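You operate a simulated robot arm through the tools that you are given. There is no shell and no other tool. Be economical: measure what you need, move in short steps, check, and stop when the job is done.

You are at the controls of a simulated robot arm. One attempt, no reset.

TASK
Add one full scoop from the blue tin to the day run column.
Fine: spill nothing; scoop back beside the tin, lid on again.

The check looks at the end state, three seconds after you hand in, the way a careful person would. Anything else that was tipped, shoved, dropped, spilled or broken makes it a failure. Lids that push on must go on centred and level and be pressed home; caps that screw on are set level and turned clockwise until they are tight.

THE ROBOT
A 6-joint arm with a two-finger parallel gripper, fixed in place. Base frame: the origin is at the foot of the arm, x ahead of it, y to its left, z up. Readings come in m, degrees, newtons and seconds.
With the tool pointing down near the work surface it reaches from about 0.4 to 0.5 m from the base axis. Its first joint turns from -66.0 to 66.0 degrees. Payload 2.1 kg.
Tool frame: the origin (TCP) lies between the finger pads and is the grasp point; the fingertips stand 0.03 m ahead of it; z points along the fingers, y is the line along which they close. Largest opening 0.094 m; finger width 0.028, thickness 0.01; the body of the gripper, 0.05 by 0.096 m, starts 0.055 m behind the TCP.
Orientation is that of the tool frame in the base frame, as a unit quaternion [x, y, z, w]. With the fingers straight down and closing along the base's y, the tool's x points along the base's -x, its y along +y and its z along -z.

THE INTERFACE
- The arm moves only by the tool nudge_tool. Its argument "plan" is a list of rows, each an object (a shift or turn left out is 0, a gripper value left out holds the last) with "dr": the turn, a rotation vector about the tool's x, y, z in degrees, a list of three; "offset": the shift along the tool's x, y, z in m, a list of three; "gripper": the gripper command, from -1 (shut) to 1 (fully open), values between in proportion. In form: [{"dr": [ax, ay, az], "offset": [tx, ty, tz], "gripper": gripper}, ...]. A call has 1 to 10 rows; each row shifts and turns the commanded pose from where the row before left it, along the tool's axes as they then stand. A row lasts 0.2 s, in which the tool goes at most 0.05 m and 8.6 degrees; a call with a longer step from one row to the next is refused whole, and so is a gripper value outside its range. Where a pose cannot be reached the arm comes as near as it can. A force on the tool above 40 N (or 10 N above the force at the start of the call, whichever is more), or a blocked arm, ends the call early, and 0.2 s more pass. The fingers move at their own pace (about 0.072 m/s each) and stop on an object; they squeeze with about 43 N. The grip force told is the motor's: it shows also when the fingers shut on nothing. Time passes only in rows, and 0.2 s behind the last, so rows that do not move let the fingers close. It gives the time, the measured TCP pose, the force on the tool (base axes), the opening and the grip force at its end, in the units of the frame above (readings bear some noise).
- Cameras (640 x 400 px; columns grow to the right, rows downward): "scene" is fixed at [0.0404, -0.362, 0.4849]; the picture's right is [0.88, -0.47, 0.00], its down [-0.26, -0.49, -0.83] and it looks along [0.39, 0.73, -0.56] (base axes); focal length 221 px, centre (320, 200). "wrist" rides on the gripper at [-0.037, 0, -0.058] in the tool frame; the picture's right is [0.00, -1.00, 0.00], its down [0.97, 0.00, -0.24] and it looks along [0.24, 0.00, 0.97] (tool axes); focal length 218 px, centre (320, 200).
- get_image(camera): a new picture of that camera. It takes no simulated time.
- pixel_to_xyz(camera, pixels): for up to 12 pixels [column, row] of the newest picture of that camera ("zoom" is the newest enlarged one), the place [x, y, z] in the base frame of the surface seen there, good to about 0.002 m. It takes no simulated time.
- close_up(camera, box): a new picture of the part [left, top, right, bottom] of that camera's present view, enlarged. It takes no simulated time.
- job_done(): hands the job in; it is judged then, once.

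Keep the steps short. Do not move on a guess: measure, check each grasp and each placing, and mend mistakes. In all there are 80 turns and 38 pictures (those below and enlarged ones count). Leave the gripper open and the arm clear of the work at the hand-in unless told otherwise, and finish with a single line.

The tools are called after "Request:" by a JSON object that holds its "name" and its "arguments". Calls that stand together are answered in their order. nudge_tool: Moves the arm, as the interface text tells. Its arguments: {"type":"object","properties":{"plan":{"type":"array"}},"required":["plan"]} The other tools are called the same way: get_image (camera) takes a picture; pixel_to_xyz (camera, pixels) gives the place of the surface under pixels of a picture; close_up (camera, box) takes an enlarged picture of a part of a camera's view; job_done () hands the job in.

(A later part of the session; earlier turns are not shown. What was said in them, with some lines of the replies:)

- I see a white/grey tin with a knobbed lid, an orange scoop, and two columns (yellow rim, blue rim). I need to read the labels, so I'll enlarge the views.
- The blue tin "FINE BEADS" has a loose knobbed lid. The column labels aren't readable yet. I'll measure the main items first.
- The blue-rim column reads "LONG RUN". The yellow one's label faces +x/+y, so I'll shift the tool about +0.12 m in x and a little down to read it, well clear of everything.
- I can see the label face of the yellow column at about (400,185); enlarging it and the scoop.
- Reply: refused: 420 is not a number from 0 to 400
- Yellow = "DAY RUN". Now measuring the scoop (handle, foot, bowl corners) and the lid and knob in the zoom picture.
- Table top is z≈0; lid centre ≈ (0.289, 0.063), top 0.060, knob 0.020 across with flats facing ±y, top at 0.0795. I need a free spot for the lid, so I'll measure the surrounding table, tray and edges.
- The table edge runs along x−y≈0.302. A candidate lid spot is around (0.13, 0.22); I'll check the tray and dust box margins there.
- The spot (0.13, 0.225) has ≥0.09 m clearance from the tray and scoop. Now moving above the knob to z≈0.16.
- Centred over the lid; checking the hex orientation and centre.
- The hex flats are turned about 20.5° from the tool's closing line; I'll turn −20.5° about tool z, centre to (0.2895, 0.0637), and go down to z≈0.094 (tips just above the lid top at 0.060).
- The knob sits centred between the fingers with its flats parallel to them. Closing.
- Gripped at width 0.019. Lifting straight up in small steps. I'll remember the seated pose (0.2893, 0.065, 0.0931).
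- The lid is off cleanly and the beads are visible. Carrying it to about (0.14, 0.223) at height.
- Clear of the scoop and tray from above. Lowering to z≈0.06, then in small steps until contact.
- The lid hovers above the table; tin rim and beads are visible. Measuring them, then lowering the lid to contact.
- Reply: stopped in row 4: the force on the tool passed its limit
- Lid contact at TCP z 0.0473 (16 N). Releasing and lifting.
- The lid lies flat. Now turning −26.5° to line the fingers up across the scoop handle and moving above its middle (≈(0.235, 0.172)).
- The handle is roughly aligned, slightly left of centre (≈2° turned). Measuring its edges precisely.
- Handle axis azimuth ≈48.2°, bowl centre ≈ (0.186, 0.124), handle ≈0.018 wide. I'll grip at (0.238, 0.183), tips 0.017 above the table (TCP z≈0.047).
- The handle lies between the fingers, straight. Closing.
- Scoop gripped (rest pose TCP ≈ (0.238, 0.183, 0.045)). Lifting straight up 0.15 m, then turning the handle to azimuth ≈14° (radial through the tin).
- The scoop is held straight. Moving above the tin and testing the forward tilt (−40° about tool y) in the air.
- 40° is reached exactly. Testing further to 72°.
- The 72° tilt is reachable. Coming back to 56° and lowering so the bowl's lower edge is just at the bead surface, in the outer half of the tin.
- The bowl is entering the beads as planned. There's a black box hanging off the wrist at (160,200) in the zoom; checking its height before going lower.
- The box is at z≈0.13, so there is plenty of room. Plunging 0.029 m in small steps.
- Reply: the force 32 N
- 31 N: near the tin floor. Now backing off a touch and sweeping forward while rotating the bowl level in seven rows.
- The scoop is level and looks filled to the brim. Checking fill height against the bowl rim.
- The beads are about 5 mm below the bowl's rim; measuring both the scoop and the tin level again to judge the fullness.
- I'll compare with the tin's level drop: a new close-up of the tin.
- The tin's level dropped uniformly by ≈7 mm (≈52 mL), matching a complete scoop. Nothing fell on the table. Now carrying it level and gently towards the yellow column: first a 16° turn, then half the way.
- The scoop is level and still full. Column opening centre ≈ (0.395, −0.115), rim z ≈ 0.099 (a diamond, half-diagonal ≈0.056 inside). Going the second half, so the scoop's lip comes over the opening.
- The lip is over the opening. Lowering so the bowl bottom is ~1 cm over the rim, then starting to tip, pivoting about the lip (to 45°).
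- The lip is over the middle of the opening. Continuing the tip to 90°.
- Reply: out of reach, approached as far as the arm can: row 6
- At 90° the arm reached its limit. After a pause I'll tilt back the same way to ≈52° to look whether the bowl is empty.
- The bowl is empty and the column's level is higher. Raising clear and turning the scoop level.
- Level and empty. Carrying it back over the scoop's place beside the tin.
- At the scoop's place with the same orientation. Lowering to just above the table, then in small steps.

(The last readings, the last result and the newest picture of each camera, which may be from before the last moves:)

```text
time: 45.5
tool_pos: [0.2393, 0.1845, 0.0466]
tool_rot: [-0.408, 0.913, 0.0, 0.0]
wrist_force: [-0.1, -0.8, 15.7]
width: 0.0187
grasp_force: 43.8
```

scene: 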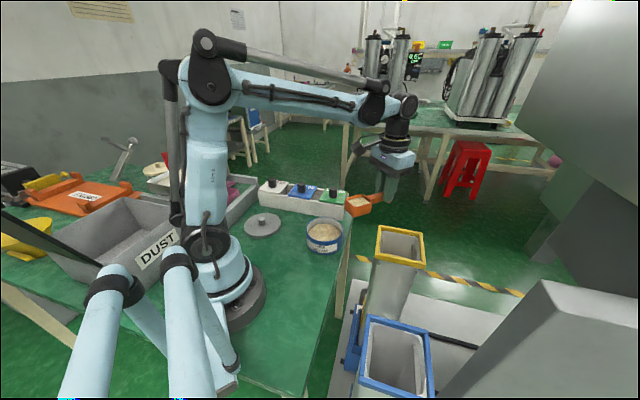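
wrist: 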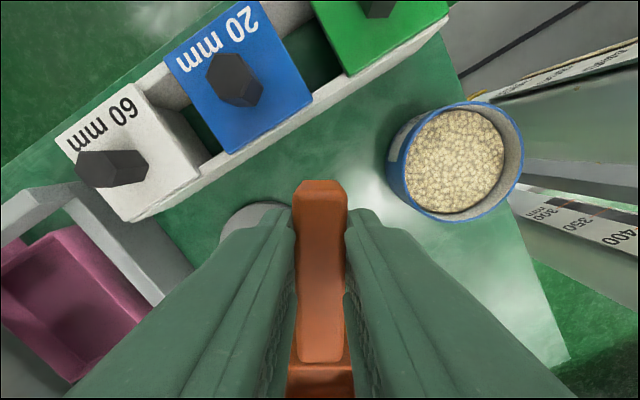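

Contact at 16 N: the scoop stands on the table. Releasing and going up.

Request:
{"name": "nudge_tool", "arguments": {"plan": [{"gripper": -0.3}, {"gripper": -0.3}, {"gripper": -0.3}, {"offset": [0, 0, -0.03]}, {"offset": [0, 0, -0.045]}, {"offset": [0, 0, -0.045]}, {}]}}

Request:
{"name": "get_image", "arguments": {"camera": "wrist"}}

Request:
{"name": "pixel_to_xyz", "arguments": {"camera": "wrist", "pixels": [[320, 250], [320, 200], [200, 210], [207, 214]]}}

```text
time: 47.0
tool_pos: [0.2387, 0.1836, 0.1685]
tool_rot: [-0.408, 0.913, 0.0, 0.0]
wrist_force: [0.2, -0.1, 0.9]
width: 0.0328
grasp_force: 0.1
```

```text
5 pictures are left
```

wrist: 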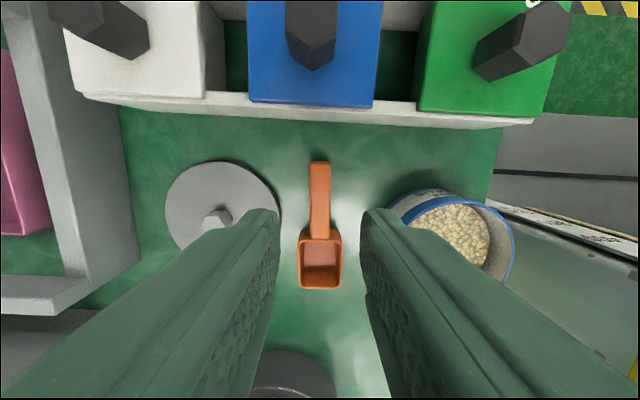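

```text
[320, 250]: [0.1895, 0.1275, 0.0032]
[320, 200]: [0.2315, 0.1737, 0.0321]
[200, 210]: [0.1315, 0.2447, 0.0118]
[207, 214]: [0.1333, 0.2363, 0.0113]
```

The scoop stands in place. Measuring the lid's knob, and the tin rim to see whether it has moved.

Request:
{"name": "pixel_to_xyz", "arguments": {"camera": "wrist", "pixels": [[216, 222], [208, 218], [225, 214], [168, 205], [222, 162], [277, 205], [512, 230], [512, 250], [495, 208], [440, 194], [498, 280], [408, 212]]}}

Request:
{"name": "pixel_to_xyz", "arguments": {"camera": "scene", "pixels": [[306, 232], [343, 233], [325, 218], [324, 247], [325, 253], [262, 220]]}}

```text
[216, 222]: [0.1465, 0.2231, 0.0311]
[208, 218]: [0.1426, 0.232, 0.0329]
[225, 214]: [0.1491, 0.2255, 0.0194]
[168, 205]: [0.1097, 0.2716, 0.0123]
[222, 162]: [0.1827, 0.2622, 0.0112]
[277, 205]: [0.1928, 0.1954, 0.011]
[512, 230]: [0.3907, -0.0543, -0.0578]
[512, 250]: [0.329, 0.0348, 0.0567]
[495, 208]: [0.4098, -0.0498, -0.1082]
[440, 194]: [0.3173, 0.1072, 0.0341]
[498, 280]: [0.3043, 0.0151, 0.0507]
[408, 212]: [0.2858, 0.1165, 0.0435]
```

```text
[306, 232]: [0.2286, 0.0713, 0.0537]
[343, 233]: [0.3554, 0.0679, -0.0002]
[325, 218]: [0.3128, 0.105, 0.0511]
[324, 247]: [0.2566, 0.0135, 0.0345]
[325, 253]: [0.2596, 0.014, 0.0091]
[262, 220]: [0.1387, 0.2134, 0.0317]
```

Going above the lid at its recorded pose (0.1396, 0.2238, turn 20.6°), then down to z≈0.049.

Request:
{"name": "nudge_tool", "arguments": {"plan": [{"offset": [0.012, 0.0336, 0]}, {"offset": [0.012, 0.0336, 0]}, {"offset": [0.012, 0.0336, 0]}, {"dr": [0, 0, 6.9]}, {"dr": [0, 0, 6.9]}, {"dr": [0, 0, 6.9]}, {"dr": [0, 0, 6.9]}, {}, {}]}}

Request:
{"name": "nudge_tool", "arguments": {"plan": [{"offset": [0, 0, 0.04]}, {"offset": [0, 0, 0.04]}, {"offset": [0, 0, 0.035]}, {}, {}]}}

Request:
{"name": "get_image", "arguments": {"camera": "wrist"}}

```text
time: 49.0
tool_pos: [0.141, 0.2239, 0.1673]
tool_rot: [-0.177, 0.984, 0.0, 0.0]
wrist_force: [0.0, 0.3, -0.3]
width: 0.0331
grasp_force: 0.0
```

```text
time: 50.2
tool_pos: [0.1403, 0.2245, 0.0519]
tool_rot: [-0.178, 0.984, 0.0, 0.0]
wrist_force: [0.0, 0.7, 0.5]
width: 0.0329
grasp_force: 0.1
```

```text
4 pictures are left
```

wrist: 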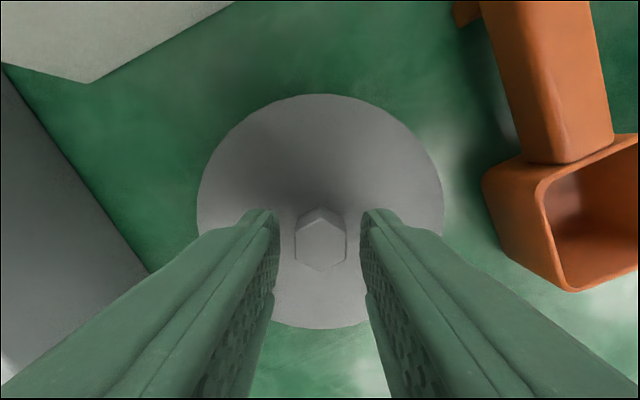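

The knob is centred between the fingers. Down 4 mm and grip.

Request:
{"name": "nudge_tool", "arguments": {"plan": [{"offset": [0, 0, 0.004]}, {}, {"gripper": -1}, {"gripper": -1}, {"gripper": -1}, {"offset": [0, 0, -0.02]}, {"offset": [0, 0, -0.045]}, {"offset": [0, 0, -0.045]}, {}]}}

```text
time: 52.2
tool_pos: [0.1411, 0.2245, 0.158]
tool_rot: [-0.179, 0.984, 0.0, 0.001]
wrist_force: [-0.5, 0.4, -0.5]
width: 0.0194
grasp_force: 42.7
```

Lid held. The tin seems to have shifted a few mm inward during the dig, so I measure its rim again with a close-up.

Request:
{"name": "close_up", "arguments": {"camera": "scene", "box": [300, 210, 350, 260]}}

Request:
{"name": "pixel_to_xyz", "arguments": {"camera": "zoom", "pixels": [[172, 155], [170, 175], [463, 160], [463, 180], [316, 59], [260, 65], [380, 67], [316, 250], [260, 240], [380, 243], [210, 95], [430, 98]]}}

```text
8.00 times, centred on (325, 235) of scene
```

zoom: 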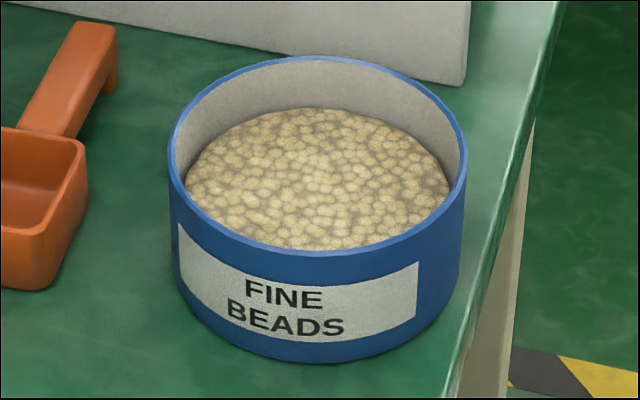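

```text
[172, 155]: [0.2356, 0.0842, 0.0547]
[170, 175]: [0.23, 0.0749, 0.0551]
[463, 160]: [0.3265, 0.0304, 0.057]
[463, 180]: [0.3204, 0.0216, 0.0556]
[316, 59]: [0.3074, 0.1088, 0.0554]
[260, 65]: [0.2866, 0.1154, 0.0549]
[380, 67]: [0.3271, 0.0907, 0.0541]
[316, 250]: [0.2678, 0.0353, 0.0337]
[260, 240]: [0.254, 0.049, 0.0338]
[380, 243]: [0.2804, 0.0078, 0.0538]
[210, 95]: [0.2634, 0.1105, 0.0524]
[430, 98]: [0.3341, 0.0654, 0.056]
```

Rim fit gives centre ≈ (0.283–0.285, 0.061–0.064), i.e. the tin slid ~4–5 mm inward during the dig. I'll carry the lid over (0.284, 0.063), hover ~1 cm above the rim and compare outlines.

Request:
{"name": "nudge_tool", "arguments": {"plan": [{"offset": [-0.0155, -0.0402, 0]}, {"offset": [-0.0155, -0.0402, 0]}, {"offset": [-0.0155, -0.0402, 0]}, {"offset": [-0.0155, -0.0402, 0]}, {"offset": [-0.0155, -0.0402, 0]}, {}, {"offset": [0, 0, 0.025]}, {"offset": [0, 0, 0.022]}, {}, {}]}}

Request:
{"name": "close_up", "arguments": {"camera": "scene", "box": [300, 200, 350, 260]}}

Request:
{"name": "pixel_to_xyz", "arguments": {"camera": "zoom", "pixels": [[320, 300], [250, 290], [390, 290], [200, 260], [440, 260], [180, 230], [460, 230], [320, 150], [200, 150], [440, 150], [320, 200], [320, 100]]}}

```text
time: 54.5
tool_pos: [0.2855, 0.0651, 0.1119]
tool_rot: [-0.178, 0.984, 0.0, 0.001]
wrist_force: [0.1, 0.8, -0.5]
width: 0.019
grasp_force: 43.3
```

```text
6.67 times, centred on (325, 230) of scene
```

zoom: 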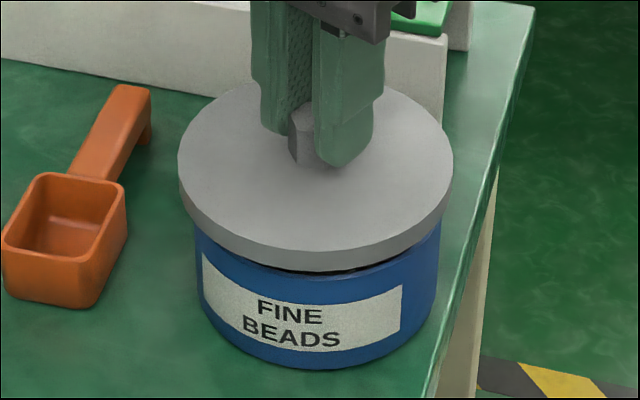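

```text
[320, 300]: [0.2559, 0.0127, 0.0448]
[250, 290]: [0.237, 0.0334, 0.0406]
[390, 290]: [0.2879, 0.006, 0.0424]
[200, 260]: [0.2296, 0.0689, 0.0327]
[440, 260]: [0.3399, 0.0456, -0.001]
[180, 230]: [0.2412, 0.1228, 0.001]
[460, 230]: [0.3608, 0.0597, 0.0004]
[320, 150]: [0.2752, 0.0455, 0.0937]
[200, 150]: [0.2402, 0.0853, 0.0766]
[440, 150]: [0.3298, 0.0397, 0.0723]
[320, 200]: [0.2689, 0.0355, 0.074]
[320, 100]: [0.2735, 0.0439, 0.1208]
```

The lid looks close to concentric. Measuring its side band and the tin wall in the same picture for the relative offset.

Request:
{"name": "pixel_to_xyz", "arguments": {"camera": "zoom", "pixels": [[320, 255], [290, 254], [350, 254], [260, 248], [380, 248], [230, 234], [410, 232], [205, 215], [430, 213], [190, 195], [443, 192], [270, 250]]}}

Request:
{"name": "pixel_to_xyz", "arguments": {"camera": "zoom", "pixels": [[320, 285], [290, 284], [350, 280], [260, 278], [380, 276], [230, 262], [410, 264], [210, 245], [430, 250], [204, 290], [432, 280], [270, 330]]}}

```text
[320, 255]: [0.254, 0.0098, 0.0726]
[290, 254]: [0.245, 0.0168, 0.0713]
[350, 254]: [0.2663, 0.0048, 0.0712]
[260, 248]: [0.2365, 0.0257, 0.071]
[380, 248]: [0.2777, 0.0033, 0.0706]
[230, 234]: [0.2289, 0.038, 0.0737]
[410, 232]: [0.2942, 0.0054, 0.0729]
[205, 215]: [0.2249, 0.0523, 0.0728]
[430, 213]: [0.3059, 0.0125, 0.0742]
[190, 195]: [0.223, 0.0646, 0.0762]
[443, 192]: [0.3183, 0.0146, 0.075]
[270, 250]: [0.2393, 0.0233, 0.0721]
```

```text
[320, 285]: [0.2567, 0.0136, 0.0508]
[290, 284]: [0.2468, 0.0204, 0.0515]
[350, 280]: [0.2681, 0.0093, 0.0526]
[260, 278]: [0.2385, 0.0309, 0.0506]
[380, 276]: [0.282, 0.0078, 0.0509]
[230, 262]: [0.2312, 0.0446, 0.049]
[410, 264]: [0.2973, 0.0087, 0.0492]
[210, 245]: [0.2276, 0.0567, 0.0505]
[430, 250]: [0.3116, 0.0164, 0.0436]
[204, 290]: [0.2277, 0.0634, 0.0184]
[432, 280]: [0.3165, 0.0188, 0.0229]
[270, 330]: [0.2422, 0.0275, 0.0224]
```

By comparison the lid should go about 1.3 mm in +x. Correcting, then lowering in small steps; a bad fit would show as contact near z≈0.102, a good seat near 0.093.

Request:
{"name": "nudge_tool", "arguments": {"plan": [{"offset": [-0.0014, -0.0001, 0]}, {"offset": [0, 0, 0.006]}, {"offset": [0, 0, 0.003]}, {"offset": [0, 0, 0.002]}, {"offset": [0, 0, 0.002]}, {}]}}

```text
time: 55.9
tool_pos: [0.2852, 0.0638, 0.0986]
tool_rot: [-0.177, 0.984, 0.0, 0.001]
wrist_force: [-0.1, 0.2, 0.0]
width: 0.0192
grasp_force: 42.9
```

No contact at 0.0986, so the skirt is over the rim. Pressing on down.

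Request:
{"name": "nudge_tool", "arguments": {"plan": [{"offset": [0, 0, 0.002]}, {"offset": [0, 0, 0.002]}, {"offset": [0, 0, 0.001]}, {"offset": [0, 0, 0.001]}, {"offset": [0, 0, 0.001]}, {"offset": [0, 0, 0.001]}, {}]}}

```text
time: 56.5
tool_pos: [0.2837, 0.0621, 0.0952]
tool_rot: [-0.177, 0.984, -0.003, -0.001]
wrist_force: [-3.6, -0.3, 10.6]
width: 0.019
grasp_force: 42.7
stopped in row 3: the force on the tool passed its limit (the readings are from after the stop); the commanded pose is now the measured one
```

Stopped at 0.0952 with force; expected seat ≈0.094. Pressing a bit more.

Request:
{"name": "nudge_tool", "arguments": {"plan": [{"offset": [0, 0, 0.001]}, {"offset": [0, 0, 0.001]}, {"offset": [0, 0, 0.001]}, {}]}}

```text
time: 57.0
tool_pos: [0.285, 0.0629, 0.0956]
tool_rot: [-0.178, 0.984, -0.002, -0.002]
wrist_force: [-1.6, 0.1, 9.6]
width: 0.0191
grasp_force: 42.8
stopped in row 2: the force on the tool passed its limit (the readings are from after the stop); the commanded pose is now the measured one
```

Taking a close-up to see if the lid is seated and level (top was originally at z≈0.060, knob top 0.0795).

Request:
{"name": "close_up", "arguments": {"camera": "scene", "box": [300, 205, 350, 258]}}

Request:
{"name": "pixel_to_xyz", "arguments": {"camera": "zoom", "pixels": [[200, 160], [220, 200], [260, 230], [320, 240], [380, 230], [420, 200], [440, 160], [320, 220], [230, 140], [420, 140], [250, 180], [390, 180]]}}

```text
7.55 times, centred on (325, 232) of scene
```

zoom: 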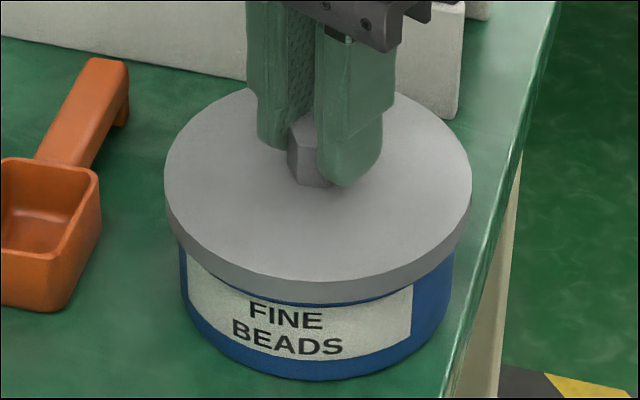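

```text
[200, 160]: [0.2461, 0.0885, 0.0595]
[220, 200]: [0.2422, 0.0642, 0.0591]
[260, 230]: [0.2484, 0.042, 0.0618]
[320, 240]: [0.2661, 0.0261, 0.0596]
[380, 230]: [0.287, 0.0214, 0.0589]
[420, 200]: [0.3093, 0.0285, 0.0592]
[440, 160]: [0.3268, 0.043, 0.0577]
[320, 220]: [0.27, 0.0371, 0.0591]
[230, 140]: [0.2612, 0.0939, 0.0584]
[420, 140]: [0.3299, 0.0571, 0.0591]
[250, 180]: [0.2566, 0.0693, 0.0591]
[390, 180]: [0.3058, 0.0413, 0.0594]
```

The lid top is at z≈0.059 all round: level, centred, at its original height; the 40 N press produced no further travel, so it's home. Releasing and rising.

Request:
{"name": "nudge_tool", "arguments": {"plan": [{"gripper": -0.2}, {"gripper": -0.2}, {"gripper": -0.2}, {"offset": [0, 0, -0.03]}, {"offset": [0, 0, -0.045]}, {"offset": [0, 0, -0.045]}, {"offset": [0, 0, -0.045], "gripper": 1}, {"offset": [0, 0, -0.045]}, {}]}}

Request:
{"name": "get_image", "arguments": {"camera": "wrist"}}

Request:
{"name": "pixel_to_xyz", "arguments": {"camera": "wrist", "pixels": [[320, 160], [290, 180], [350, 180], [300, 215], [340, 215], [320, 190]]}}

```text
time: 59.0
tool_pos: [0.2858, 0.0642, 0.3064]
tool_rot: [-0.178, 0.984, -0.002, -0.002]
wrist_force: [1.1, 0.4, -1.0]
width: 0.0937
grasp_force: 0.1
```

```text
0 pictures are left
```

wrist: 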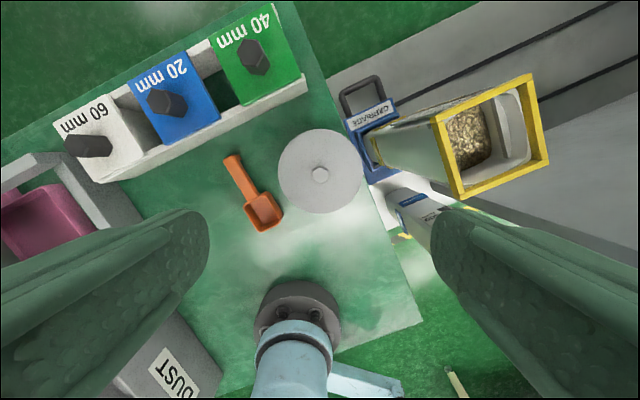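

```text
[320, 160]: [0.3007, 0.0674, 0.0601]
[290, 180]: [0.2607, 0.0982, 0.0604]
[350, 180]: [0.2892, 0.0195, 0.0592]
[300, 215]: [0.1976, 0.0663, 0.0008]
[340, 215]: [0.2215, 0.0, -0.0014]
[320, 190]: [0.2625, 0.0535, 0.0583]
```

The lid is level at z≈0.059–0.060, the scoop is beside the tin, there are no stray beads, and the gripper is open and clear. Handing in.

Request:
{"name": "job_done", "arguments": {}}

```text
The job is handed in.
```

I added one full scoop from the blue tin to the day run (yellow) column with no beads spilled, put the scoop back beside the tin and pressed the lid home; the tin slid about 4–5 mm inward while I was scooping.
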